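You operate a simulated robot arm through the tools that you are given. There is no shell and no other tool. Be economical: measure what you need, move in short steps, check, and stop when the job is done.

Carry out the task below with a simulated two-armed robot. There is one attempt and no reset: what you move stays moved.

## Task
Hold the jam jar, unscrew it and glaze the middle of the tart.
Fine: Lay the red lid on the white pastry board; brush the jam on with the brown brush and put it back. Touch the filling with the brush alone. Spill a teaspoon at most, drop nothing, leave nothing switched on. A coat counts when it lies all over at full strength: go over it till it gets no stronger.

The check looks at the end state, three seconds after you hand in, the way a careful person would. Anything else that was tipped, shoved, dropped, spilled or broken makes it a failure. Lids that push on must go on centred and level and be pressed home; caps that screw on are set level and turned clockwise until they are tight.

## Robot
Two 6-joint arms with two-finger parallel grippers on one trunk, on a base that drives. Base frame: it is fixed to the floor where the robot stands at the start and does not move with it; the origin is under the middle of the robot, x ahead of it, y to its left, z up; the surface under the hand at the start is at about z = 0.76. Readings come in m, degrees, newtons and seconds.
The left shoulder is at the start at [0.06, 0.187, 1.172], the right one opposite. With the tool pointing down near the work surface each hand reaches from about 0.1 to 0.58 m from the robot's upright axis, wherever it stands, measured 20 degrees to its own side. Places, roughly: honey jar [1, -1, 1.25]; white pastry board top [0.5, 0.1, 0.8]. Payload 1.57 kg a hand.
Tool frame (each hand has its own): the origin (TCP) lies between the finger pads and is the grasp point; the fingertips stand 0.03 m ahead of it; z points along the fingers, y is the line along which they close. The gripper opens to 0.11 m. The fingers are 0.024 m wide and 0.012 m thick; the gripper's body (0.048 by 0.112 m) begins 0.078 m behind the TCP.
Orientation is that of the tool frame in the base frame, as a unit quaternion [x, y, z, w]. With the fingers straight down and closing along the base's y, the tool's x points along the base's -x, its y along +y and its z along -z.

## Interface
- The arms move only by the tool jog_arm. It takes "left_rows", "right_rows" or both (then of equal length, played together; a hand with none holds still); each is a list that holds one entry, the list of rows, each a list of 7 numbers: the shift along the tool's x, y, z in m, then the turn, a rotation vector about the tool's x, y, z in rad, then the opening, from 0 (shut) to 1 (fully open). In form: [[[tx, ty, tz, wx, wy, wz, jaw], ...]]. A call has 1 to 20 rows; each row shifts and turns the commanded pose from where the row before left it, along the tool's axes as they then stand. Each row takes 0.2 s and may step no farther than 0.05 m and 8.6 degrees from the row before; otherwise, or with a gripper value out of range, the whole call is refused. A pose out of reach is approached as far as the arm can. The call stops where the force on the tool passes 70 N (or 10 N more than at its start, if that is more) or the arm is blocked; 0.2 s more then pass. Each finger travels about 0.153 m/s and halts on what it meets, pressing with about 39 N; the grip force reading is that of the motor and also rises with nothing between the fingers. The clock runs only during rows and for 0.2 s after the last one: add rows that do not move to give the fingers time. The reply holds the time, the measured pose of the TCP, the force on the tool along the base axes, the opening and the grip force, in the units named above and with some noise, with the torque about the TCP (base axes, N m) and any sound that the robot's microphone picked up.
- Cameras (640 x 400 px; columns grow to the right, rows downward): "scene" is now at [0.0121, -0.0075, 1.7059]; the picture's right is [-0.09, -1.00, 0.00], its down [-0.84, 0.08, -0.54] and it looks along [0.54, -0.05, -0.84] (base axes); focal length 292 px, centre (320, 200). "left" rides on the left gripper at [0.07, -0.016, -0.141] in its tool frame; the picture's right is [0.23, 0.97, 0.00], its down [-0.86, 0.20, -0.48] and it looks along [-0.47, 0.11, 0.88] (tool axes); focal length 222 px, centre (320, 200). "right" rides on the right gripper at [0.07, 0.016, -0.141] in its tool frame; the picture's right is [-0.23, 0.97, 0.00], its down [-0.85, -0.20, -0.48] and it looks along [-0.47, -0.11, 0.88] (tool axes); focal length 222 px, centre (320, 200). There is no depth. A picture from a camera that has moved, and an enlarged one, comes with that camera's place and axes in the base frame and with its lens.
- grab_frame(camera): a new picture of that camera. It takes no simulated time.
- raise_lower(by): slides the trunk up (or, below 0, down) by that many m; the arms and the scene camera ride with it, the base frame stays. It gives what a move gives, with no picture.
- roll_base(legs): drives the robot by 1 to 6 legs, each [ahead, left, turn to the left] in m, m and degrees, along the robot's own axes; the way and the turn of a leg run together, so that a leg with both is an arc; at most 1.5 m and 180 degrees a leg. The arms and the cameras ride along, it lands a little off, and it stops where it bumps. It gives what a move gives.
- head_to(pan, tilt): turns the head with the scene camera to pan (to the left, within 86 degrees either way) and tilt (down, from -29 to 69), counted from straight ahead of the robot. It gives what a move gives.
- zoom(camera, box): a new picture of the part [left, top, right, bottom] of that camera's present view, enlarged. It takes no simulated time.
- hand_in(): hands the job in; it is judged then, once.

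Work in short steps. Places have to be worked out from the pictures, the camera data and where the tool is seen: move nearer, look again, correct. Check each grasp and each placing, and mend what went wrong. You have 120 turns and 108 pictures in all, those below and enlarged ones among them. Open the grippers and draw the arms clear of the work before you hand the job in, unless the task says otherwise; then end with one line.

The tools are called after ">>>" as name(argument=value, ...) on one line, values as JSON. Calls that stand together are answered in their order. jog_arm: Moves the arms, as the interface text tells. Its arguments: {"type":"object","properties":{"left_rows":{"type":"array","items":{"type":"array","items":{"type":"array","items":{"type":"number"}}}},"right_rows":{"type":"array","items":{"type":"array","items":{"type":"array","items":{"type":"number"}}}}},"required":[]} The other tools are called the same way: raise_lower (by) slides the trunk up or down; roll_base (legs) drives the base; head_to (pan, tilt) turns the head that bears the scene camera; grab_frame (camera) takes a picture; zoom (camera, box) takes an enlarged picture of a part of a camera's view; hand_in () hands the job in.

At the start:

```text
t: 0.0
left_eef_pos: [0.3378, -0.0637, 1.2406]
left_tcp_rot: [0.0, 1.0, 0.0, 0.0]
left_contact_force: [-0.1, 0.6, 0.0]
left_ft_torque: [0.02, -0.01, -0.02]
left_opening: 0.1101
left_gripper_force: 0.0
right_eef_pos: [0.3118, -0.4138, 1.2314]
right_tcp_rot: [0.0, 1.0, 0.0, 0.0]
right_contact_force: [0.5, 0.6, 0.6]
right_ft_torque: [-0.03, -0.01, 0.04]
right_opening: 0.1096
right_gripper_force: 0.0
trunk travel left (down, up): [-0.8, 0.19]
robot x, y, heading: [0.002, 0.0022, 0.2]
head pan, tilt: [-5.3, 57.2]
```

scene: 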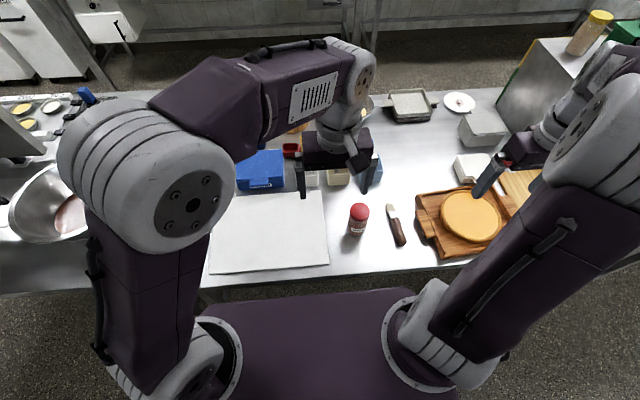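
right: 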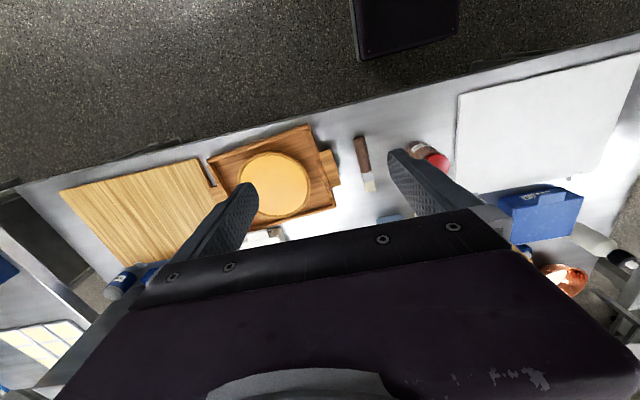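
left: 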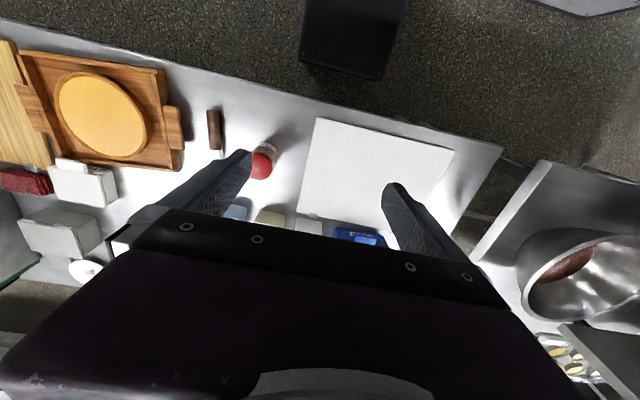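

The scene shows a red-lidded jar, a brown brush and a tart on a wooden board. I'll zoom in on these first.

>>> zoom(camera="scene", box=[330, 140, 530, 265])

>>> zoom(camera="left", box=[190, 90, 350, 190])

>>> zoom(camera="right", box=[200, 110, 460, 250])

```text
3.20 times, centred on (430, 202) of scene
camera zoom: at [0.0121, -0.0075, 1.7059], right [-0.09, -1.0, 0.0], down [-0.84, 0.08, -0.54], along [0.54, -0.05, -0.84], focal length 936 px, centre (-32, 192)
```

zoom: 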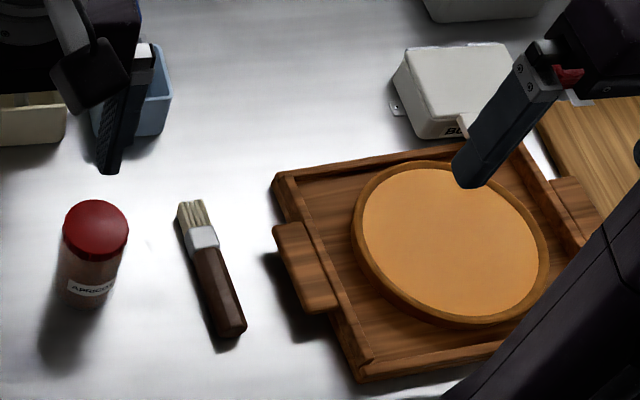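

```text
4.00 times, centred on (270, 140) of left
camera zoom: at [0.2682, -0.0794, 1.3832], right [-0.23, 0.97, 0.0], down [0.86, 0.2, 0.48], along [0.47, 0.11, -0.88], focal length 888 px, centre (520, 440)
```

zoom: 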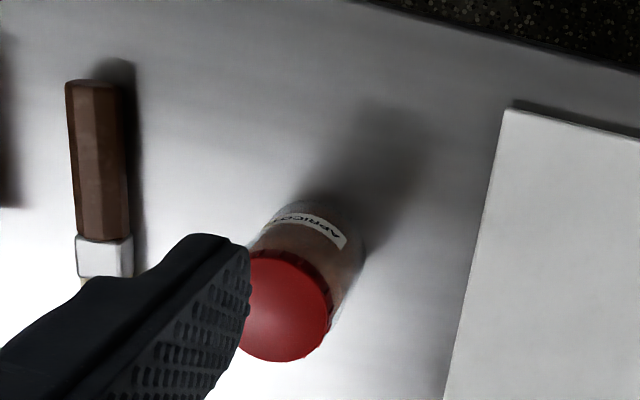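

```text
2.46 times, centred on (330, 180) of right
camera zoom: at [0.2422, -0.3981, 1.3729], right [0.23, 0.97, 0.0], down [0.85, -0.2, 0.48], along [0.47, -0.11, -0.88], focal length 547 px, centre (295, 249)
```

zoom: 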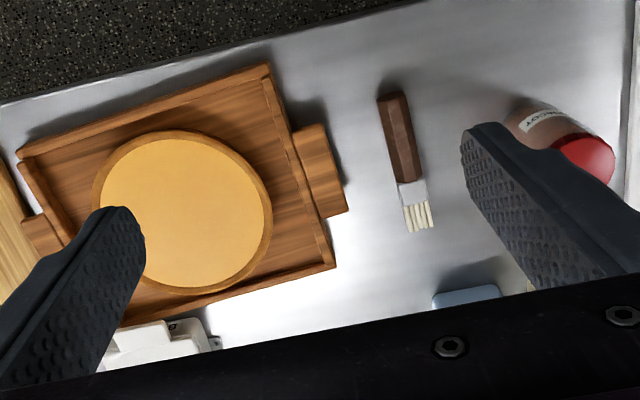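

Jar is at about (0.47, -0.18), brush (0.48, -0.33), tart (0.48, -0.59). I'll shift the base 0.2 m right, so the left hand can handle the lid and the white board while the right hand handles the jar, brush and tart.

>>> roll_base(legs=[[0, -0.2, 0]])

>>> head_to(pan=-8, tilt=57)

>>> grab_frame(camera="scene")

>>> grab_frame(camera="left")

>>> grab_frame(camera="right")

```text
t: 1.6
left_eef_pos: [0.3366, -0.26, 1.2421]
left_tcp_rot: [0.002, 1.0, -0.002, 0.0]
left_contact_force: [-0.8, 0.6, 0.7]
left_ft_torque: [-0.02, 0.01, 0.02]
left_opening: 0.1097
left_gripper_force: 0.1
right_eef_pos: [0.3101, -0.6102, 1.2339]
right_tcp_rot: [0.002, 1.0, -0.001, 0.0]
right_contact_force: [-1.0, 0.6, 0.4]
right_ft_torque: [-0.01, -0.01, 0.0]
right_opening: 0.1102
right_gripper_force: 0.1
trunk travel left (down, up): [-0.8, 0.19]
robot x, y, heading: [-0.0016, -0.1988, -0.4]
head pan, tilt: [-5.3, 57.2]
```

```text
t: 2.2
left_eef_pos: [0.3373, -0.262, 1.241]
left_tcp_rot: [0.002, 1.0, 0.0, 0.0]
left_contact_force: [-0.2, 0.4, 0.5]
left_ft_torque: [-0.01, -0.01, 0.0]
left_opening: 0.1098
left_gripper_force: 0.1
right_eef_pos: [0.309, -0.6114, 1.2324]
right_tcp_rot: [0.001, 1.0, 0.001, 0.0]
right_contact_force: [0.3, 0.2, 0.4]
right_ft_torque: [0.0, -0.03, -0.01]
right_opening: 0.1102
right_gripper_force: 0.1
trunk travel left (down, up): [-0.8, 0.19]
robot x, y, heading: [0.0022, -0.1969, -0.4]
head pan, tilt: [-8.0, 57.0]
```

```text
101 pictures are left
camera scene: at [0.0113, -0.2067, 1.7062], right [-0.14, -0.99, 0.0], down [-0.83, 0.12, -0.54], along [0.54, -0.08, -0.84], focal length 292 px, centre (320, 200)
```

scene: 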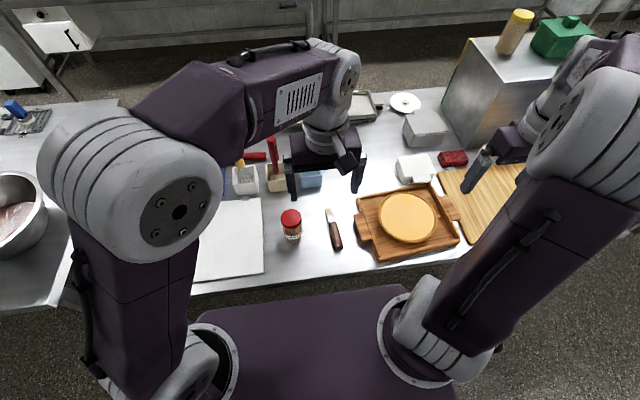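

```text
100 pictures are left
camera left: at [0.2674, -0.2766, 1.3833], right [-0.22, 0.97, 0.0], down [0.86, 0.2, 0.48], along [0.47, 0.11, -0.88], focal length 222 px, centre (320, 200)
```

left: 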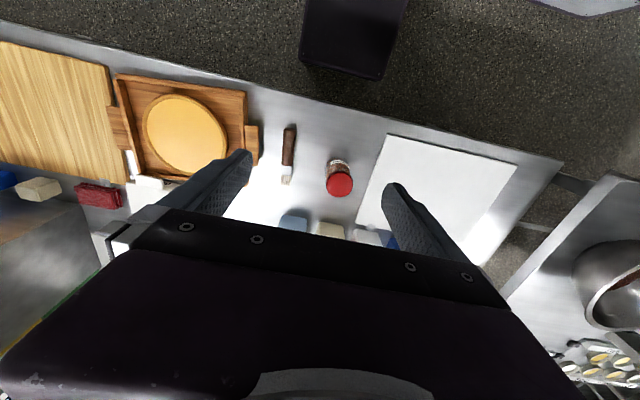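

```text
99 pictures are left
camera right: at [0.24, -0.5951, 1.3732], right [0.23, 0.97, 0.0], down [0.85, -0.2, 0.48], along [0.47, -0.11, -0.88], focal length 222 px, centre (320, 200)
```

right: 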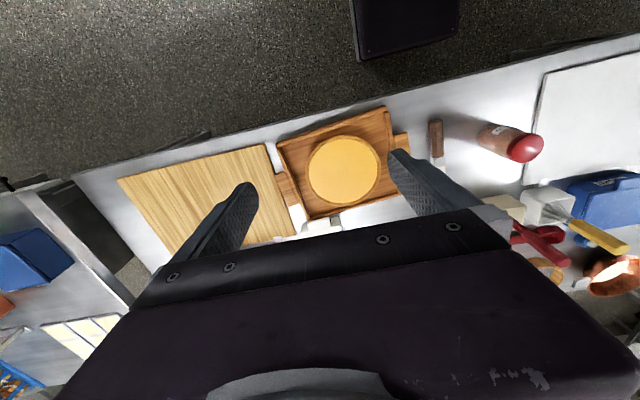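

Triangulation puts the lid at about (0.487, -0.175), with its top near z 0.868. I'll move the left hand out of the way, bring the right hand in low and tilt it 65° forward to hold the jar from the robot side.

>>> jog_arm(left_rows=[[[-0.01, 0.035, 0, 0, 0, 0, 1], [-0.01, 0.035, 0, 0, 0, 0, 1], [-0.01, 0.035, 0, 0, 0, 0, 1], [-0.01, 0.035, 0, 0, 0, 0, 1], [-0.01, 0.035, 0, 0, 0, 0, 1], [0, 0.035, 0, 0, 0, 0, 1], [0, 0.035, 0, 0, 0, 0, 1], [0, 0.015, 0, 0, 0, 0, 1], [0, 0, 0, 0, 0, 0, 1], [0, 0, 0, 0, 0, 0, 1], [0, 0, 0, 0, 0, 0, 1], [0, 0, 0, 0, 0, 0, 1], [0, 0, 0, 0, 0, 0, 1], [0, 0, 0, 0, 0, 0, 1], [0, 0, 0, 0, 0, 0, 1], [0, 0, 0, 0, 0, 0, 1]]], right_rows=[[[0.001, 0.039, 0.023, 0, 0, 0, 1], [0.001, 0.039, 0.023, 0, 0, 0, 1], [0.001, 0.039, 0.023, 0, 0, 0, 1], [0.001, 0.039, 0.023, 0, 0, 0, 1], [0.001, 0.039, 0.023, 0, 0, 0, 1], [0.001, 0.039, 0.023, 0, 0, 0, 1], [0.001, 0.039, 0.023, 0, 0, 0, 1], [0.001, 0.039, 0.023, 0, 0, 0, 1], [0, 0, 0, 0, -0.1418, 0, 1], [0, 0, 0, 0, -0.1418, 0, 1], [0, 0, 0, 0, -0.1418, 0, 1], [0, 0, 0, 0, -0.1418, 0, 1], [0, 0, 0, 0, -0.1418, 0, 1], [0, 0, 0, 0, -0.1418, 0, 1], [0, 0, 0, 0, -0.1418, 0, 1], [0, 0, 0, 0, -0.1418, 0, 1]]])

>>> grab_frame(camera="scene")

>>> grab_frame(camera="right")

```text
t: 5.6
left_eef_pos: [0.3882, -0.0024, 1.2399]
left_tcp_rot: [0.002, 1.0, 0.001, 0.0]
left_contact_force: [-0.1, 0.3, -0.8]
left_ft_torque: [-0.02, -0.01, -0.02]
left_opening: 0.1095
left_gripper_force: 0.0
right_eef_pos: [0.3972, -0.2217, 1.1216]
right_tcp_rot: [-0.006, 0.88, -0.029, 0.473]
right_contact_force: [0.5, 0.0, 0.2]
right_ft_torque: [0.0, -0.02, -0.01]
right_opening: 0.1101
right_gripper_force: 0.1
right hand out of reach, approached as far as the arm can: row 10, 11, 12, 13, 14, 15, 16
trunk travel left (down, up): [-0.8, 0.19]
robot x, y, heading: [0.0007, -0.198, -0.5]
head pan, tilt: [-8.0, 57.0]
```

```text
98 pictures are left
camera scene: at [0.0112, -0.2071, 1.7062], right [-0.14, -0.99, 0.0], down [-0.83, 0.12, -0.54], along [0.54, -0.08, -0.84], focal length 292 px, centre (320, 200)
```

scene: 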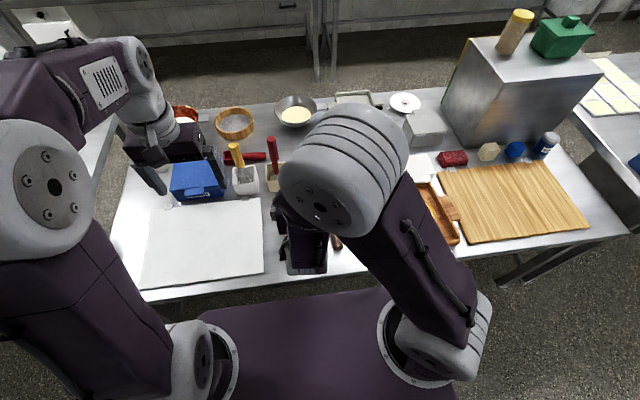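

```text
97 pictures are left
camera right: at [0.241, -0.2015, 1.1394], right [0.14, 0.98, 0.14], down [0.07, -0.15, 0.99], along [0.99, -0.13, -0.09], focal length 222 px, centre (320, 200)
```

right: 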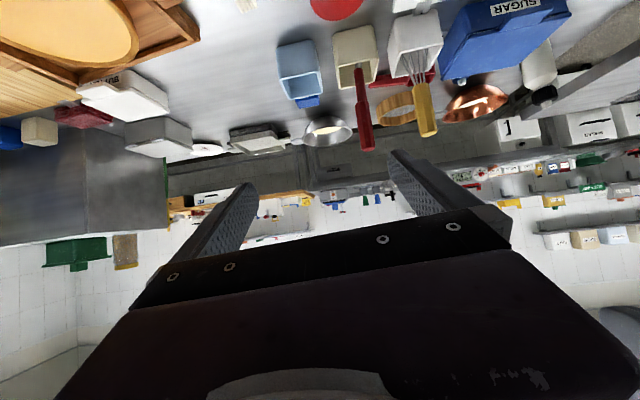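

The right hand couldn't reach that pose so close to the body. I'll move it forward and down, where the wrist has more room.

>>> jog_arm(right_rows=[[[0.017, 0.0, 0.02, 0, 0, 0, 1], [0.017, 0.0, 0.02, 0, 0, 0, 1], [0.017, 0.0, 0.02, 0, 0, 0, 1], [0.017, 0.0, 0.02, 0, 0, 0, 1], [0, 0, 0, 0, 0, 0, 1]]])

```text
t: 6.8
left_eef_pos: [0.3878, -0.002, 1.2418]
left_tcp_rot: [0.002, 1.0, 0.0, 0.0]
left_contact_force: [0.0, -0.3, -0.4]
left_ft_torque: [-0.01, 0.0, 0.0]
left_opening: 0.1099
left_gripper_force: 0.1
right_eef_pos: [0.4547, -0.1921, 1.0643]
right_tcp_rot: [-0.006, 0.881, -0.029, 0.473]
right_contact_force: [-0.3, -0.8, 0.6]
right_ft_torque: [0.03, -0.04, 0.01]
right_opening: 0.1098
right_gripper_force: 0.0
right hand out of reach, approached as far as the arm can: row 1, 2, 3, 4
trunk travel left (down, up): [-0.8, 0.19]
robot x, y, heading: [-0.0027, -0.1944, -0.4]
head pan, tilt: [-8.0, 57.0]
```

It follows, but about 57° seems to be the tilt limit at this height. I'll try back and down in small steps.

>>> jog_arm(right_rows=[[[0.033, 0.0, -0.005, 0, 0, 0, 1], [0.033, 0.0, -0.005, 0, 0, 0, 1], [0.033, 0.0, -0.005, 0, 0, 0, 1], [0, 0, 0, 0, 0, 0, 1]]])

```text
t: 7.8
left_eef_pos: [0.3881, -0.0005, 1.2406]
left_tcp_rot: [0.002, 1.0, 0.0, 0.0]
left_contact_force: [-0.9, -0.8, 0.8]
left_ft_torque: [0.01, 0.01, 0.0]
left_opening: 0.1099
left_gripper_force: 0.1
right_eef_pos: [0.4256, -0.1438, 1.0284]
right_tcp_rot: [-0.005, 0.881, -0.03, 0.472]
right_contact_force: [0.6, 0.5, 0.1]
right_ft_torque: [-0.01, -0.02, -0.01]
right_opening: 0.1096
right_gripper_force: 0.1
right hand out of reach, approached as far as the arm can: row 1, 2, 3
trunk travel left (down, up): [-0.8, 0.19]
robot x, y, heading: [0.0033, -0.198, -0.5]
head pan, tilt: [-8.0, 57.0]
```

The forearm comes down too steeply for the wrist to point forward. Lowering the trunk should flatten it, so I'll start with 0.1 m.

>>> raise_lower(by=-0.1)

>>> jog_arm(right_rows=[[[0.0, -0.02, -0.03, 0, -0.02, 0, 1], [0.0, -0.02, -0.03, 0, -0.02, 0, 1], [0, 0, 0, 0, 0, 0, 1]]])

```text
t: 9.1
left_eef_pos: [0.3873, -0.0012, 1.1406]
left_tcp_rot: [0.002, 1.0, 0.0, 0.0]
left_contact_force: [-0.1, -0.5, 0.4]
left_ft_torque: [0.0, 0.02, 0.01]
left_opening: 0.1096
left_gripper_force: 0.0
right_eef_pos: [0.4241, -0.1447, 0.929]
right_tcp_rot: [-0.006, 0.881, -0.029, 0.473]
right_contact_force: [0.6, 0.3, 0.4]
right_ft_torque: [0.02, 0.01, 0.02]
right_opening: 0.1098
right_gripper_force: 0.1
trunk travel left (down, up): [-0.7, 0.29]
robot x, y, heading: [0.0018, -0.1973, -0.3]
head pan, tilt: [-8.0, 57.0]
```

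```text
t: 9.9
left_eef_pos: [0.3895, -0.0011, 1.1388]
left_tcp_rot: [0.001, 1.0, 0.001, 0.0]
left_contact_force: [0.0, 0.4, 0.3]
left_ft_torque: [0.02, 0.04, -0.02]
left_opening: 0.1102
left_gripper_force: 0.0
right_eef_pos: [0.387, -0.1581, 0.9833]
right_tcp_rot: [-0.008, 0.872, -0.03, 0.488]
right_contact_force: [-1.1, -0.4, 0.2]
right_ft_torque: [-0.02, 0.0, 0.0]
right_opening: 0.11
right_gripper_force: 0.1
right hand out of reach, approached as far as the arm can: row 1, 2
trunk travel left (down, up): [-0.7, 0.29]
robot x, y, heading: [-0.0029, -0.1967, -0.6]
head pan, tilt: [-8.0, 57.0]
```

Safe to lower another 0.1 m: the fingertips would stay about 4 cm short of the jar. Then I'll test going to the pre-grasp height.

>>> raise_lower(by=-0.1)

>>> jog_arm(right_rows=[[[0.0, -0.01, 0.0, 0, -0.05, 0, 1], [0.0, 0, 0, 0, -0.05, 0, 1], [0, 0, 0, 0, 0, 0, 1]]])

>>> grab_frame(camera="right")

>>> grab_frame(camera="scene")

```text
t: 11.3
left_eef_pos: [0.3888, -0.0017, 1.0399]
left_tcp_rot: [0.002, 1.0, 0.0, 0.0]
left_contact_force: [0.5, -0.3, 0.7]
left_ft_torque: [0.01, -0.01, 0.02]
left_opening: 0.1101
left_gripper_force: 0.0
right_eef_pos: [0.3864, -0.1582, 0.8821]
right_tcp_rot: [-0.007, 0.871, -0.03, 0.489]
right_contact_force: [0.1, -1.0, -0.3]
right_ft_torque: [0.0, 0.01, -0.01]
right_opening: 0.1098
right_gripper_force: 0.0
trunk travel left (down, up): [-0.6, 0.39]
robot x, y, heading: [0.0007, -0.1996, -0.2]
head pan, tilt: [-8.0, 57.0]
```

```text
t: 12.1
left_eef_pos: [0.3877, -0.003, 1.0395]
left_tcp_rot: [0.003, 1.0, 0.001, 0.001]
left_contact_force: [0.6, 0.6, 0.6]
left_ft_torque: [-0.02, 0.0, 0.02]
left_opening: 0.1101
left_gripper_force: 0.1
right_eef_pos: [0.3929, -0.1522, 0.8991]
right_tcp_rot: [-0.008, 0.846, -0.034, 0.531]
right_contact_force: [0.2, 0.4, -0.4]
right_ft_torque: [-0.01, 0.0, 0.0]
right_opening: 0.11
right_gripper_force: 0.1
right hand out of reach, approached as far as the arm can: row 1, 2
trunk travel left (down, up): [-0.6, 0.39]
robot x, y, heading: [0.0016, -0.2016, -0.4]
head pan, tilt: [-8.0, 57.0]
```

```text
96 pictures are left
camera right: at [0.2369, -0.131, 0.8953], right [0.12, 0.98, 0.14], down [-0.06, -0.13, 0.99], along [0.99, -0.13, 0.05], focal length 222 px, centre (320, 200)
```

right: 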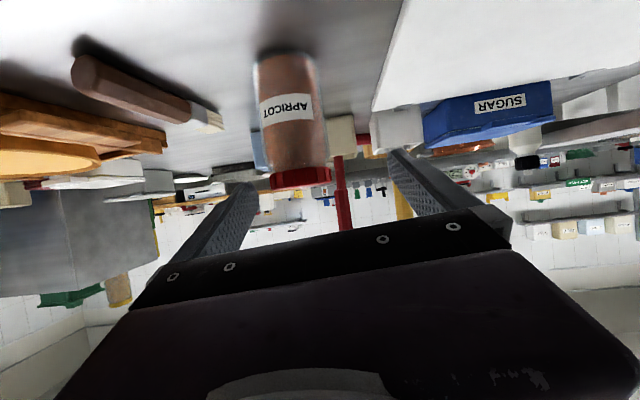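

```text
95 pictures are left
camera scene: at [0.0114, -0.208, 1.5062], right [-0.14, -0.99, 0.0], down [-0.83, 0.12, -0.54], along [0.54, -0.08, -0.84], focal length 292 px, centre (320, 200)
```

scene: 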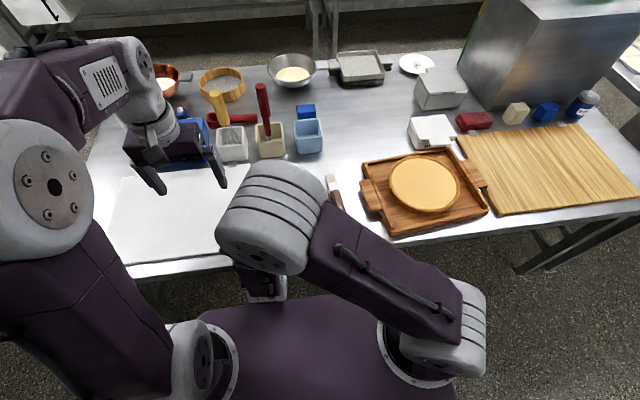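

The jar axis now looks to be at y ≈ -0.181, diameter ~0.07. The hand tilt is 64°, so I'll drop to pre-grasp height.

>>> jog_arm(right_rows=[[[0.013, -0.01, 0.004, 0, 0, 0, 1], [0.013, -0.01, 0.004, 0, 0, 0, 1], [0.013, -0.009, 0.004, 0, 0, 0, 1], [0, 0, 0, 0, 0, 0, 1]]])

```text
t: 13.1
left_eef_pos: [0.3883, -0.0008, 1.0411]
left_tcp_rot: [0.003, 1.0, 0.001, 0.0]
left_contact_force: [0.6, 0.5, 0.0]
left_ft_torque: [-0.04, 0.0, -0.01]
left_opening: 0.11
left_gripper_force: 0.1
right_eef_pos: [0.4038, -0.1482, 0.8898]
right_tcp_rot: [-0.01, 0.847, -0.032, 0.531]
right_contact_force: [0.3, 0.7, 0.6]
right_ft_torque: [0.02, 0.01, 0.02]
right_opening: 0.1101
right_gripper_force: 0.1
right hand out of reach, approached as far as the arm can: row 1, 2, 3
trunk travel left (down, up): [-0.6, 0.39]
robot x, y, heading: [0.0006, -0.1975, 0.1]
head pan, tilt: [-8.0, 57.0]
```

The wrist limit pushes the hand back because it's too folded here. I'll back the base up and move it right a little to extend the right arm while the left can still reach.

>>> roll_base(legs=[[-0.07, -0.12, 0]])

>>> jog_arm(right_rows=[[[-0.02, 0, 0, 0, 0, 0, 1], [0, 0, 0, -0.13, 0, 0, 1], [0, 0, 0, -0.13, 0, 0, 1], [0, 0, 0, -0.13, 0, 0, 1], [0, 0, 0, 0, 0, 0, 1]]])

>>> grab_frame(camera="right")

```text
t: 14.4
left_eef_pos: [0.3165, -0.1209, 1.0396]
left_tcp_rot: [0.002, 1.0, 0.001, -0.001]
left_contact_force: [0.2, -0.6, 0.0]
left_ft_torque: [0.02, -0.03, 0.03]
left_opening: 0.1099
left_gripper_force: 0.1
right_eef_pos: [0.3321, -0.2678, 0.8904]
right_tcp_rot: [-0.007, 0.847, -0.034, 0.531]
right_contact_force: [-1.0, 0.3, 0.0]
right_ft_torque: [0.0, 0.01, 0.03]
right_opening: 0.1097
right_gripper_force: 0.1
trunk travel left (down, up): [-0.6, 0.39]
robot x, y, heading: [-0.0723, -0.3167, -0.2]
head pan, tilt: [-8.0, 57.0]
```

```text
t: 15.6
left_eef_pos: [0.3163, -0.1209, 1.0425]
left_tcp_rot: [0.003, 1.0, -0.002, 0.001]
left_contact_force: [-17.5, -4.9, 53.5]
left_ft_torque: [-3.13, 1.22, -0.96]
left_opening: 0.11
left_gripper_force: 0.1
right_eef_pos: [0.3588, -0.2108, 0.9747]
right_tcp_rot: [-0.116, 0.843, 0.119, 0.512]
right_contact_force: [17.6, 4.6, -54.0]
right_ft_torque: [-2.0, -2.26, -0.9]
right_opening: 0.105
right_gripper_force: 0.0
right hand out of reach, approached as far as the arm can: row 2, 3, 4
trunk travel left (down, up): [-0.6, 0.39]
robot x, y, heading: [-0.0719, -0.3183, -0.2]
head pan, tilt: [-8.0, 57.0]
```

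```text
94 pictures are left
camera right: at [0.2046, -0.2455, 0.9758], right [-0.2, 0.94, 0.28], down [0.05, -0.28, 0.96], along [0.98, 0.21, 0.01], focal length 222 px, centre (320, 200)
```

right: 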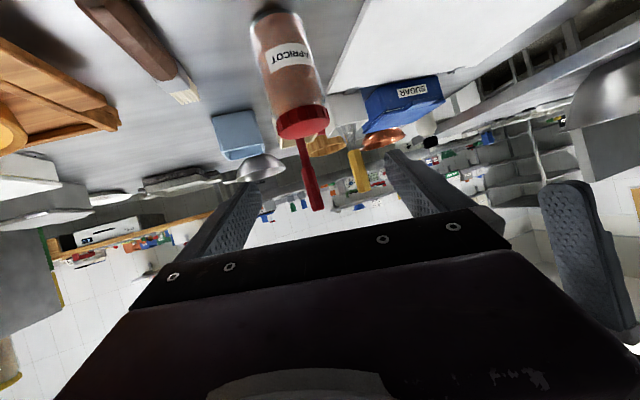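

The right hand rose and touched the left finger. I'll lift the left hand and swing it left to separate them.

>>> jog_arm(left_rows=[[[0, 0.01, -0.03, 0, 0, 0, 1], [0, 0.02, -0.03, 0, 0, 0, 1], [0, 0.03, -0.02, 0, 0, 0, 1], [0, 0.04, 0, 0, 0, 0, 1], [0, 0.04, 0, 0, 0, 0, 1], [0, 0.04, 0, 0, 0, 0, 1]]])

>>> jog_arm(right_rows=[[[0.02, 0, 0.0, 0, 0, 0, 1], [0.03, 0, 0.0, 0, 0, 0, 1], [0, 0, 0, 0, 0, 0, 1]]])

```text
t: 17.0
left_eef_pos: [0.3173, 0.062, 1.1198]
left_tcp_rot: [0.003, 1.0, -0.001, 0.0]
left_contact_force: [-1.1, -0.5, 0.3]
left_ft_torque: [-0.03, 0.0, 0.01]
left_opening: 0.1098
left_gripper_force: 0.0
right_eef_pos: [0.3608, -0.2083, 0.9775]
right_tcp_rot: [-0.113, 0.84, 0.122, 0.517]
right_contact_force: [0.4, 0.7, -0.1]
right_ft_torque: [0.0, -0.01, -0.01]
right_opening: 0.1103
right_gripper_force: 0.1
trunk travel left (down, up): [-0.6, 0.39]
robot x, y, heading: [-0.0721, -0.3142, -0.5]
head pan, tilt: [-8.0, 57.0]
```

```text
t: 17.8
left_eef_pos: [0.3172, 0.0595, 1.1212]
left_tcp_rot: [0.001, 1.0, -0.001, 0.0]
left_contact_force: [0.4, 0.0, 0.1]
left_ft_torque: [0.04, 0.01, 0.0]
left_opening: 0.1099
left_gripper_force: 0.1
right_eef_pos: [0.3427, -0.1851, 0.9675]
right_tcp_rot: [-0.112, 0.838, 0.127, 0.518]
right_contact_force: [0.4, 0.2, -0.1]
right_ft_torque: [0.03, -0.02, -0.02]
right_opening: 0.11
right_gripper_force: 0.0
right hand out of reach, approached as far as the arm can: row 1, 2
trunk travel left (down, up): [-0.6, 0.39]
robot x, y, heading: [-0.0714, -0.3187, -0.4]
head pan, tilt: [-8.0, 57.0]
```

The limit seems to be on how far the wrist bends from the forearm, so it needs more extension. I'll go over the jar at z≈0.96 with the jaws straddling it, level the roll, and then descend vertically around the jar.

>>> jog_arm(right_rows=[[[-0.014, -0.011, 0.031, 0, 0, 0, 1], [-0.014, -0.011, 0.031, 0, 0, 0, 1], [-0.014, -0.011, 0.031, 0, 0, 0, 1], [-0.014, -0.011, 0.031, 0, 0, 0, 1], [0, 0, 0, 0, 0, -0.108, 1], [0, 0, 0, 0, 0, 0, 1]]])

>>> grab_frame(camera="right")

```text
t: 19.2
left_eef_pos: [0.3173, 0.061, 1.1197]
left_tcp_rot: [0.002, 1.0, 0.0, 0.0]
left_contact_force: [0.0, -0.3, -1.0]
left_ft_torque: [-0.02, 0.01, 0.02]
left_opening: 0.1101
left_gripper_force: 0.1
right_eef_pos: [0.4866, -0.1825, 0.9586]
right_tcp_rot: [-0.156, 0.829, 0.103, 0.526]
right_contact_force: [0.0, 0.0, 0.4]
right_ft_torque: [-0.02, 0.01, -0.01]
right_opening: 0.1102
right_gripper_force: 0.2
trunk travel left (down, up): [-0.6, 0.39]
robot x, y, heading: [-0.0766, -0.3171, -0.4]
head pan, tilt: [-8.0, 57.0]
```

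```text
93 pictures are left
camera right: at [0.3342, -0.2247, 0.9566], right [-0.27, 0.94, 0.21], down [0.01, -0.22, 0.98], along [0.96, 0.26, 0.05], focal length 222 px, centre (320, 200)
```

right: 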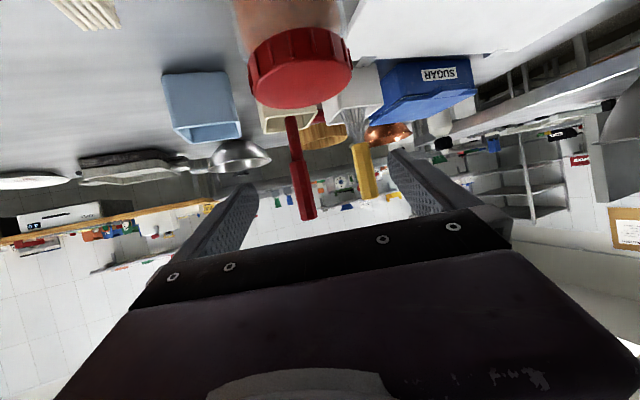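

The pose is now reachable (tilt ~65°, level). The lid is centred between the fingers, so I'll descend in part and check.

>>> jog_arm(right_rows=[[[0.0271, 0, 0.0127, 0, 0, 0, 1], [0.0271, 0, 0.0127, 0, 0, 0, 1], [0.0271, 0, 0.0127, 0, 0, 0, 1], [0.0271, 0, 0.0127, 0, 0, 0, 1], [0, 0, 0, 0, 0, 0, 1]]])

>>> grab_frame(camera="right")

>>> grab_frame(camera="scene")

```text
t: 20.4
left_eef_pos: [0.317, 0.0593, 1.1211]
left_tcp_rot: [0.003, 1.0, 0.0, 0.0]
left_contact_force: [0.0, 0.3, -0.2]
left_ft_torque: [0.03, -0.01, -0.03]
left_opening: 0.1101
left_gripper_force: 0.1
right_eef_pos: [0.4866, -0.1818, 0.8404]
right_tcp_rot: [-0.157, 0.829, 0.102, 0.526]
right_contact_force: [-0.3, -1.1, 0.1]
right_ft_torque: [-0.01, 0.0, 0.04]
right_opening: 0.1097
right_gripper_force: 0.1
trunk travel left (down, up): [-0.6, 0.39]
robot x, y, heading: [-0.0724, -0.3169, -0.3]
head pan, tilt: [-8.0, 57.0]
```

```text
92 pictures are left
camera right: at [0.3338, -0.2228, 0.8358], right [-0.27, 0.94, 0.21], down [0.01, -0.21, 0.98], along [0.96, 0.26, 0.05], focal length 222 px, centre (320, 200)
```

right: 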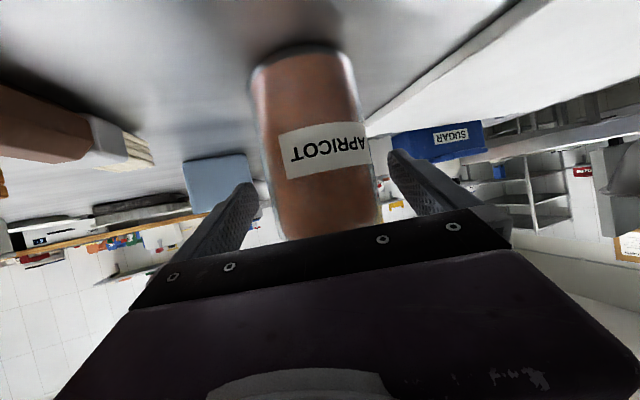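

```text
91 pictures are left
camera scene: at [-0.0608, -0.3277, 1.5062], right [-0.14, -0.99, 0.0], down [-0.83, 0.12, -0.54], along [0.54, -0.08, -0.84], focal length 292 px, centre (320, 200)
```

scene: 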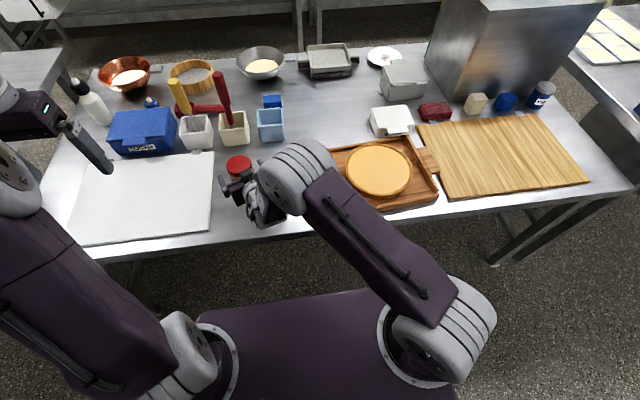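

The jar is nicely between the fingers. I'll descend the last 3 cm and close.

>>> jog_arm(right_rows=[[[0.0136, 0, 0.0063, 0, 0, 0, 1], [0.0136, 0, 0.0063, 0, 0, 0, 1], [0, 0, 0, 0, 0, 0, 0.7], [0, 0, 0, 0, 0, 0, 0.6], [0, 0, 0, 0, 0, 0, 0.3], [0, 0, 0, 0, 0, 0, 0.3], [0, 0, 0, 0, 0, 0, 0.3]]])

>>> zoom(camera="scene", box=[160, 110, 320, 240])

```text
t: 22.0
left_eef_pos: [0.317, 0.06, 1.1208]
left_tcp_rot: [0.002, 1.0, -0.001, 0.0]
left_contact_force: [-0.2, 0.6, 0.3]
left_ft_torque: [-0.02, -0.03, -0.02]
left_opening: 0.1099
left_gripper_force: 0.1
right_eef_pos: [0.4876, -0.1776, 0.8108]
right_tcp_rot: [-0.157, 0.831, 0.097, 0.525]
right_contact_force: [0.4, 1.5, 0.4]
right_ft_torque: [0.18, 0.01, -0.04]
right_opening: 0.071
right_gripper_force: 39.1
right hand out of reach, approached as far as the arm can: row 2
trunk travel left (down, up): [-0.6, 0.39]
robot x, y, heading: [-0.0709, -0.3167, -0.0]
head pan, tilt: [-8.0, 57.0]
```

```text
3.08 times, centred on (240, 175) of scene
camera zoom: at [-0.0601, -0.3273, 1.5062], right [-0.14, -0.99, 0.0], down [-0.83, 0.12, -0.54], along [0.54, -0.08, -0.84], focal length 900 px, centre (566, 277)
```

zoom: 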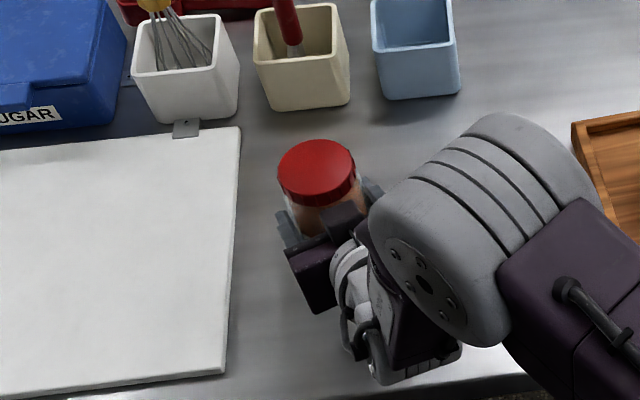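

Jar gripped (opening 0.071). Now I'll bring the left hand over the lid at z≈1.0 and look.

>>> jog_arm(left_rows=[[[-0.0247, -0.0336, 0.017, 0, 0, 0, 1], [-0.0247, -0.0336, 0.017, 0, 0, 0, 1], [-0.0247, -0.0336, 0.017, 0, 0, 0, 1], [-0.0247, -0.0336, 0.017, 0, 0, 0, 1], [-0.0247, -0.0336, 0.017, 0, 0, 0, 1], [-0.0247, -0.0336, 0.017, 0, 0, 0, 1], [-0.0247, -0.0336, 0.017, 0, 0, 0, 1], [0, 0, 0, 0, 0, 0, 1]]])

>>> grab_frame(camera="left")

>>> grab_frame(camera="scene")

```text
t: 23.8
left_eef_pos: [0.4902, -0.1767, 1.0007]
left_tcp_rot: [0.001, 1.0, 0.0, 0.0]
left_contact_force: [-0.5, -0.7, 0.1]
left_ft_torque: [-0.01, 0.0, 0.0]
left_opening: 0.11
left_gripper_force: 0.0
right_eef_pos: [0.4886, -0.1777, 0.8118]
right_tcp_rot: [-0.157, 0.83, 0.097, 0.526]
right_contact_force: [0.9, 0.2, -0.1]
right_ft_torque: [0.11, 0.01, -0.03]
right_opening: 0.0711
right_gripper_force: 39.1
trunk travel left (down, up): [-0.6, 0.39]
robot x, y, heading: [-0.0728, -0.3129, -0.2]
head pan, tilt: [-8.0, 57.0]
```

```text
89 pictures are left
camera left: at [0.4202, -0.1924, 1.1428], right [-0.22, 0.97, 0.0], down [0.86, 0.2, 0.48], along [0.47, 0.11, -0.88], focal length 222 px, centre (320, 200)
```

left: 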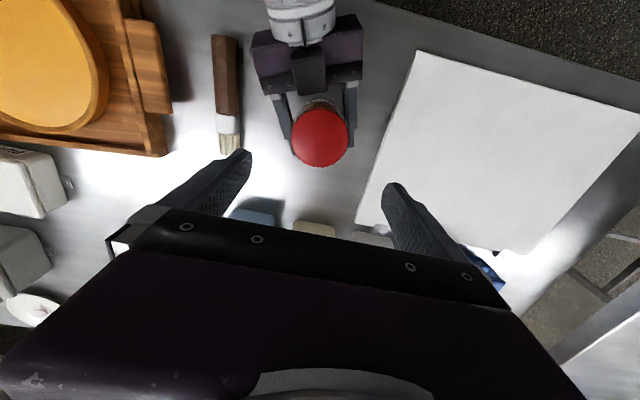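

```text
88 pictures are left
camera scene: at [-0.0604, -0.327, 1.5062], right [-0.14, -0.99, 0.0], down [-0.83, 0.12, -0.54], along [0.54, -0.08, -0.84], focal length 292 px, centre (320, 200)
```

scene: 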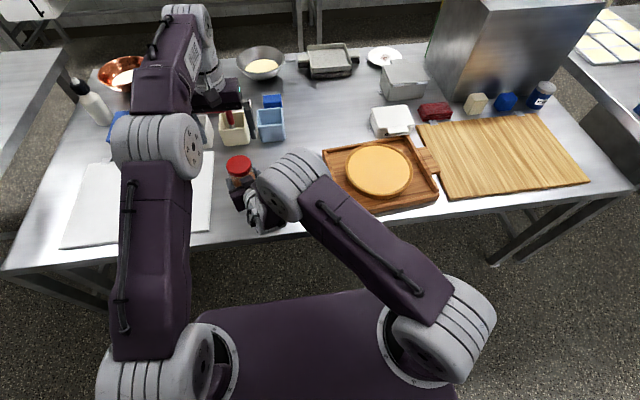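

Lid centre from the left camera is about (0.484, -0.178), diameter 0.068. I'll pre-rotate the left hand 30° clockwise, align, narrow the jaws a bit and go down to 0.93 to check.

>>> jog_arm(left_rows=[[[0.006, -0.001, 0, 0, 0, 0, 1], [0, 0, 0, 0, 0, 0.131, 0.9], [0, 0, 0, 0, 0, 0.131, 0.8], [0, 0, 0, 0, 0, 0.131, 0.77], [0, 0, 0, 0, 0, 0.131, 0.77], [0, 0, 0.035, 0, 0, 0, 0.77], [0, 0, 0.035, 0, 0, 0, 0.77], [0, 0, 0, 0, 0, 0, 0.77]]])

>>> grab_frame(camera="left")

>>> zoom(camera="scene", box=[160, 90, 320, 220])

```text
t: 25.6
left_eef_pos: [0.4838, -0.1784, 0.931]
left_tcp_rot: [0.261, 0.965, 0.0, 0.001]
left_contact_force: [0.0, 1.0, -0.6]
left_ft_torque: [0.03, 0.02, -0.01]
left_opening: 0.085
left_gripper_force: 0.0
right_eef_pos: [0.4879, -0.1777, 0.8105]
right_tcp_rot: [-0.157, 0.831, 0.098, 0.525]
right_contact_force: [0.1, 0.6, -0.4]
right_ft_torque: [0.15, 0.03, -0.03]
right_opening: 0.071
right_gripper_force: 39.2
trunk travel left (down, up): [-0.6, 0.39]
robot x, y, heading: [-0.0725, -0.3151, -0.3]
head pan, tilt: [-8.0, 57.0]
```

```text
87 pictures are left
camera left: at [0.4162, -0.1558, 1.0711], right [0.29, 0.96, 0.0], down [0.84, -0.26, 0.48], along [0.46, -0.14, -0.88], focal length 222 px, centre (320, 200)
```

left: 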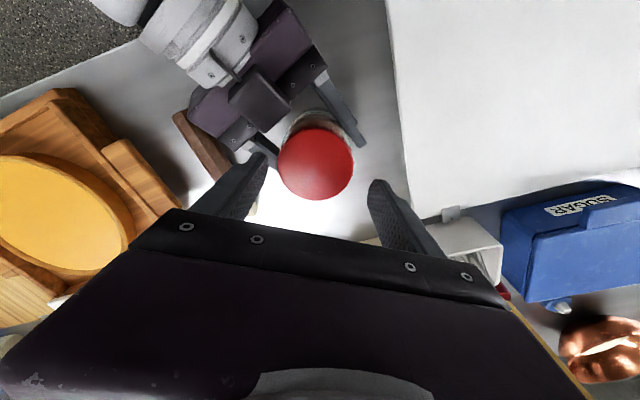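

```text
3.08 times, centred on (240, 155) of scene
camera zoom: at [-0.0602, -0.3275, 1.5062], right [-0.14, -0.99, 0.0], down [-0.83, 0.12, -0.54], along [0.54, -0.08, -0.84], focal length 900 px, centre (566, 338)
```

zoom: 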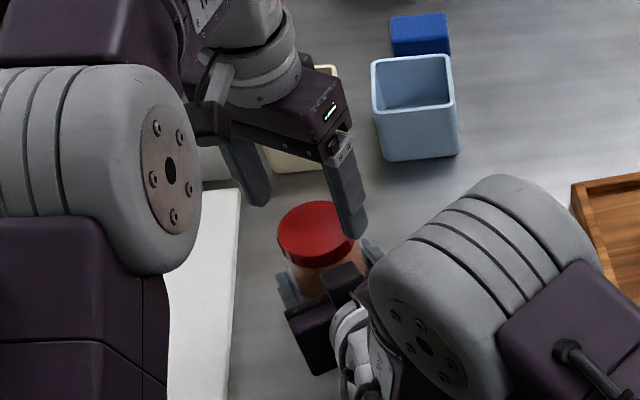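

Lid centre estimate agrees within 2 mm, so I'll descend to 0.88 and close on the lid.

>>> jog_arm(left_rows=[[[0, 0, 0.025, 0, 0, 0, 0.77], [0, 0, 0.024, 0, 0, 0, 0.77], [0, 0, 0, 0, 0, 0, 0.3], [0, 0, 0, 0, 0, 0, 0.3], [0, 0, 0, 0, 0, 0, 0.3]]])

>>> grab_frame(camera="left")

>>> zoom(camera="scene", box=[180, 110, 300, 220])

```text
t: 26.8
left_eef_pos: [0.4845, -0.1818, 0.8816]
left_tcp_rot: [0.261, 0.965, -0.003, -0.001]
left_contact_force: [-9.4, -27.1, 8.3]
left_ft_torque: [-0.51, 0.78, 0.57]
left_opening: 0.0707
left_gripper_force: 39.4
right_eef_pos: [0.4881, -0.1765, 0.8115]
right_tcp_rot: [-0.159, 0.83, 0.099, 0.526]
right_contact_force: [11.0, 27.5, -5.7]
right_ft_torque: [-1.35, -0.1, -0.61]
right_opening: 0.0709
right_gripper_force: 38.7
trunk travel left (down, up): [-0.6, 0.39]
robot x, y, heading: [-0.0716, -0.314, -0.2]
head pan, tilt: [-8.0, 57.0]
```

```text
85 pictures are left
camera left: at [0.416, -0.1578, 1.024], right [0.29, 0.96, 0.0], down [0.84, -0.26, 0.48], along [0.46, -0.14, -0.88], focal length 222 px, centre (320, 200)
```

left: 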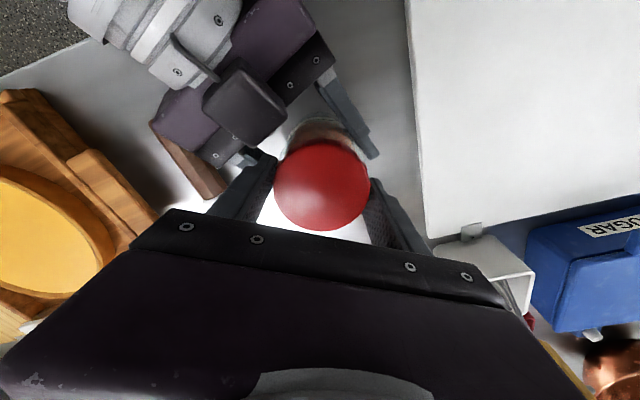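

```text
3.64 times, centred on (240, 165) of scene
camera zoom: at [-0.06, -0.3277, 1.5061], right [-0.14, -0.99, 0.0], down [-0.83, 0.12, -0.54], along [0.54, -0.08, -0.84], focal length 1063 px, centre (611, 327)
```

zoom: 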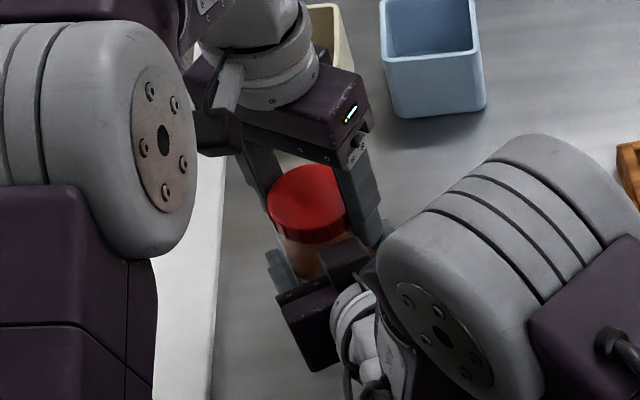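

Lid is gripped (0.0707). I'll relieve the lateral preload slightly and start turning counterclockwise, 45° first.

>>> jog_arm(left_rows=[[[0, -0.004, 0, 0, 0, 0, 0.3], [0, 0, 0, 0, 0, -0.13, 0.3], [0, 0, 0, 0, 0, -0.13, 0.3], [0, 0, 0, 0, 0, -0.13, 0.3], [0, 0, 0, 0, 0, -0.13, 0.3], [0, 0, 0, 0, 0, -0.13, 0.3], [0, 0, 0, 0, 0, -0.13, 0.3]]])

>>> grab_frame(camera="right")

```text
t: 28.4
left_eef_pos: [0.4807, -0.1802, 0.8829]
left_tcp_rot: [-0.126, 0.992, 0.002, 0.0]
left_contact_force: [1.3, 6.4, -0.6]
left_ft_torque: [0.0, 0.0, -0.87]
left_opening: 0.0714
left_gripper_force: 39.2
right_eef_pos: [0.4879, -0.1779, 0.8101]
right_tcp_rot: [-0.156, 0.831, 0.097, 0.525]
right_contact_force: [-0.5, -6.3, 1.3]
right_ft_torque: [0.58, -0.07, 0.89]
right_opening: 0.0709
right_gripper_force: 38.4
trunk travel left (down, up): [-0.6, 0.39]
robot x, y, heading: [-0.0707, -0.3202, -0.0]
head pan, tilt: [-8.0, 57.0]
```

```text
83 pictures are left
camera right: at [0.3347, -0.2193, 0.8077], right [-0.26, 0.94, 0.2], down [0.01, -0.21, 0.98], along [0.97, 0.26, 0.04], focal length 222 px, centre (320, 200)
```

right: 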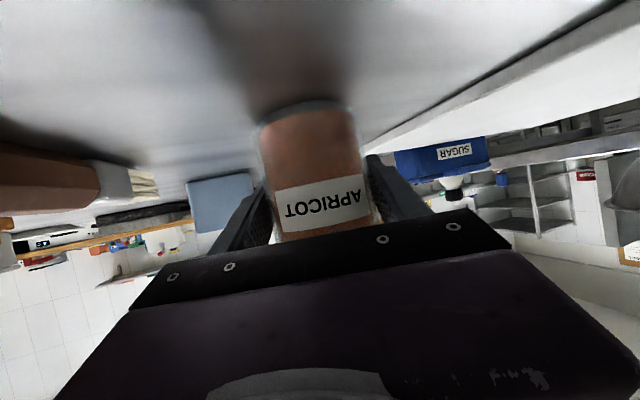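

The jar isn't turning in the right grip and the lid is. I'll continue the stroke another 67°.

>>> jog_arm(left_rows=[[[0, 0, 0, 0, 0, -0.13, 0.3], [0, 0, 0, 0, 0, -0.13, 0.3], [0, 0, 0, 0, 0, -0.13, 0.3], [0, 0, 0, 0, 0, -0.13, 0.3], [0, 0, 0, 0, 0, -0.13, 0.3], [0, 0, 0, 0, 0, -0.13, 0.3], [0, 0, 0, 0, 0, -0.13, 0.3], [0, 0, 0, 0, 0, -0.13, 0.3], [0, 0, 0, 0, 0, -0.13, 0.3]]])

>>> grab_frame(camera="left")

```text
t: 30.4
left_eef_pos: [0.4805, -0.1814, 0.8823]
left_tcp_rot: [-0.653, 0.758, 0.0, 0.0]
left_contact_force: [-4.2, 5.9, -0.2]
left_ft_torque: [0.31, 0.43, -1.54]
left_opening: 0.0707
left_gripper_force: 39.5
right_eef_pos: [0.4869, -0.1764, 0.811]
right_tcp_rot: [-0.159, 0.829, 0.099, 0.526]
right_contact_force: [4.5, -7.1, 1.0]
right_ft_torque: [0.16, -0.03, 1.62]
right_opening: 0.0708
right_gripper_force: 39.2
trunk travel left (down, up): [-0.6, 0.39]
robot x, y, heading: [-0.0715, -0.3164, -0.5]
head pan, tilt: [-8.0, 57.0]
```

```text
82 pictures are left
camera left: at [0.4873, -0.2517, 1.0241], right [-1.0, -0.08, 0.0], down [-0.07, 0.88, 0.48], along [-0.04, 0.48, -0.88], focal length 222 px, centre (320, 200)
```

left: 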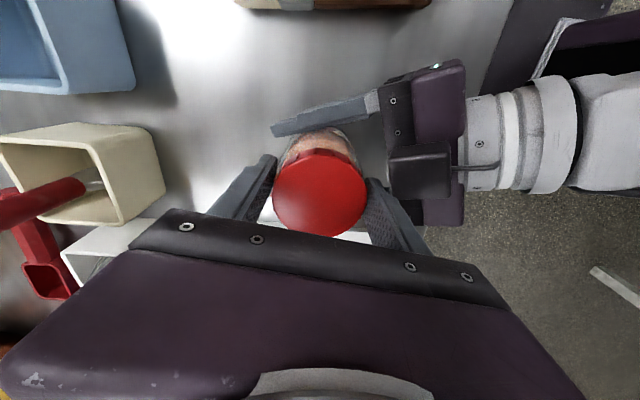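

Torque is 1.5 N·m, so I'll check whether the jar has turned in the right grip.

>>> grab_frame(camera="right")

```text
81 pictures are left
camera right: at [0.3346, -0.2185, 0.8078], right [-0.27, 0.94, 0.2], down [0.01, -0.21, 0.98], along [0.96, 0.26, 0.05], focal length 222 px, centre (320, 200)
```

right: 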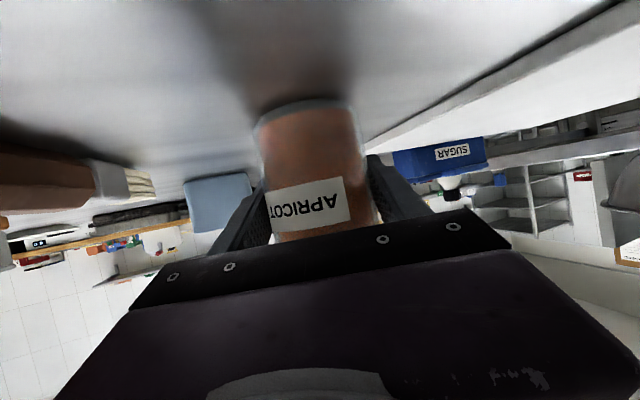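

The jar slipped ~10° in the right grip, and the rest was relative motion. I'll release the left, rotate back 117° and regrasp.

>>> jog_arm(left_rows=[[[0, 0, 0, 0, 0, 0, 0.78], [0, 0, 0, 0, 0, 0, 0.78], [0, 0, 0, 0, 0, 0.146, 0.78], [0, 0, 0, 0, 0, 0.146, 0.78], [0, 0, 0, 0, 0, 0.146, 0.78], [0, 0, 0, 0, 0, 0.146, 0.78], [0, 0, 0, 0, 0, 0.146, 0.78], [0, 0, 0, 0, 0, 0.146, 0.78], [0, 0, 0, 0, 0, 0.146, 0.78], [0, 0, 0, 0, 0, 0.146, 0.78], [0, 0, 0, 0, 0, 0.146, 0.78], [0, 0, 0, 0, 0, 0.146, 0.78], [0, 0, 0, 0, 0, 0.146, 0.78], [0, 0, 0, 0, 0, 0.146, 0.78], [0, 0, 0, 0, 0, 0.146, 0.78], [0, 0, 0, 0, 0, 0, 0.78]]])

>>> zoom(camera="left", box=[220, 80, 420, 240])

```text
t: 33.8
left_eef_pos: [0.4821, -0.1834, 0.8831]
left_tcp_rot: [0.235, 0.972, 0.0, -0.001]
left_contact_force: [0.0, 0.5, -0.1]
left_ft_torque: [0.0, -0.03, -0.02]
left_opening: 0.0858
left_gripper_force: 0.0
right_eef_pos: [0.4873, -0.1781, 0.8116]
right_tcp_rot: [-0.157, 0.831, 0.097, 0.526]
right_contact_force: [1.0, -1.5, 1.0]
right_ft_torque: [0.02, 0.08, 0.02]
right_opening: 0.0707
right_gripper_force: 39.3
trunk travel left (down, up): [-0.6, 0.39]
robot x, y, heading: [-0.0688, -0.3145, -0.1]
head pan, tilt: [-8.0, 57.0]
```

```text
2.50 times, centred on (320, 160) of left
camera zoom: at [0.4123, -0.163, 1.0245], right [0.25, 0.97, 0.0], down [0.85, -0.22, 0.48], along [0.46, -0.12, -0.88], focal length 555 px, centre (320, 300)
```

zoom: 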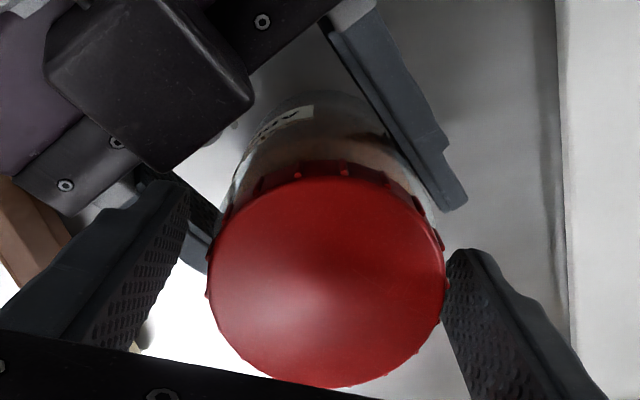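

The lid looks level. I'll recentre by ~4 mm, regrasp and turn again.

>>> jog_arm(left_rows=[[[-0.002, 0.004, 0, 0, 0, 0, 0.78], [0, 0, 0, 0, 0, 0, 0.3], [0, 0, 0, 0, 0, 0, 0.3], [0, 0, 0, 0, 0, -0.13, 0.3], [0, 0, 0, 0, 0, -0.13, 0.3], [0, 0, 0, 0, 0, -0.13, 0.3], [0, 0, 0, 0, 0, -0.13, 0.3], [0, 0, 0, 0, 0, -0.13, 0.3], [0, 0, 0, 0, 0, -0.13, 0.3]]])

>>> grab_frame(camera="right")

```text
t: 35.8
left_eef_pos: [0.4844, -0.178, 0.8819]
left_tcp_rot: [-0.152, 0.988, 0.001, 0.001]
left_contact_force: [1.8, 1.0, -0.9]
left_ft_torque: [0.29, -0.12, -0.51]
left_opening: 0.0701
left_gripper_force: 39.0
right_eef_pos: [0.4869, -0.1772, 0.8107]
right_tcp_rot: [-0.158, 0.83, 0.099, 0.525]
right_contact_force: [0.5, -0.2, 1.7]
right_ft_torque: [-0.04, -0.04, 0.4]
right_opening: 0.0713
right_gripper_force: 38.8
trunk travel left (down, up): [-0.6, 0.39]
robot x, y, heading: [-0.0717, -0.3173, -0.3]
head pan, tilt: [-8.0, 57.0]
```

```text
79 pictures are left
camera right: at [0.3346, -0.2191, 0.8077], right [-0.26, 0.94, 0.2], down [0.01, -0.21, 0.98], along [0.96, 0.26, 0.04], focal length 222 px, centre (320, 200)
```

right: 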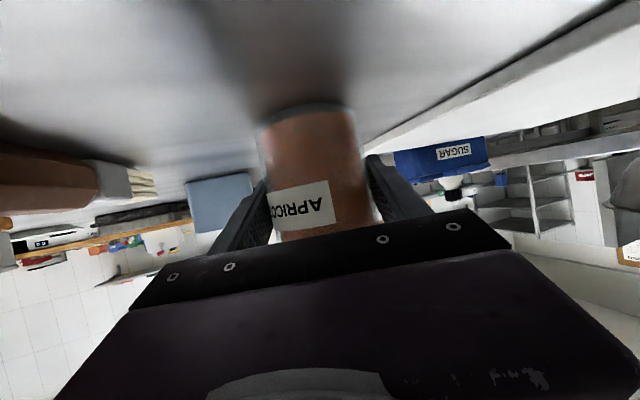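

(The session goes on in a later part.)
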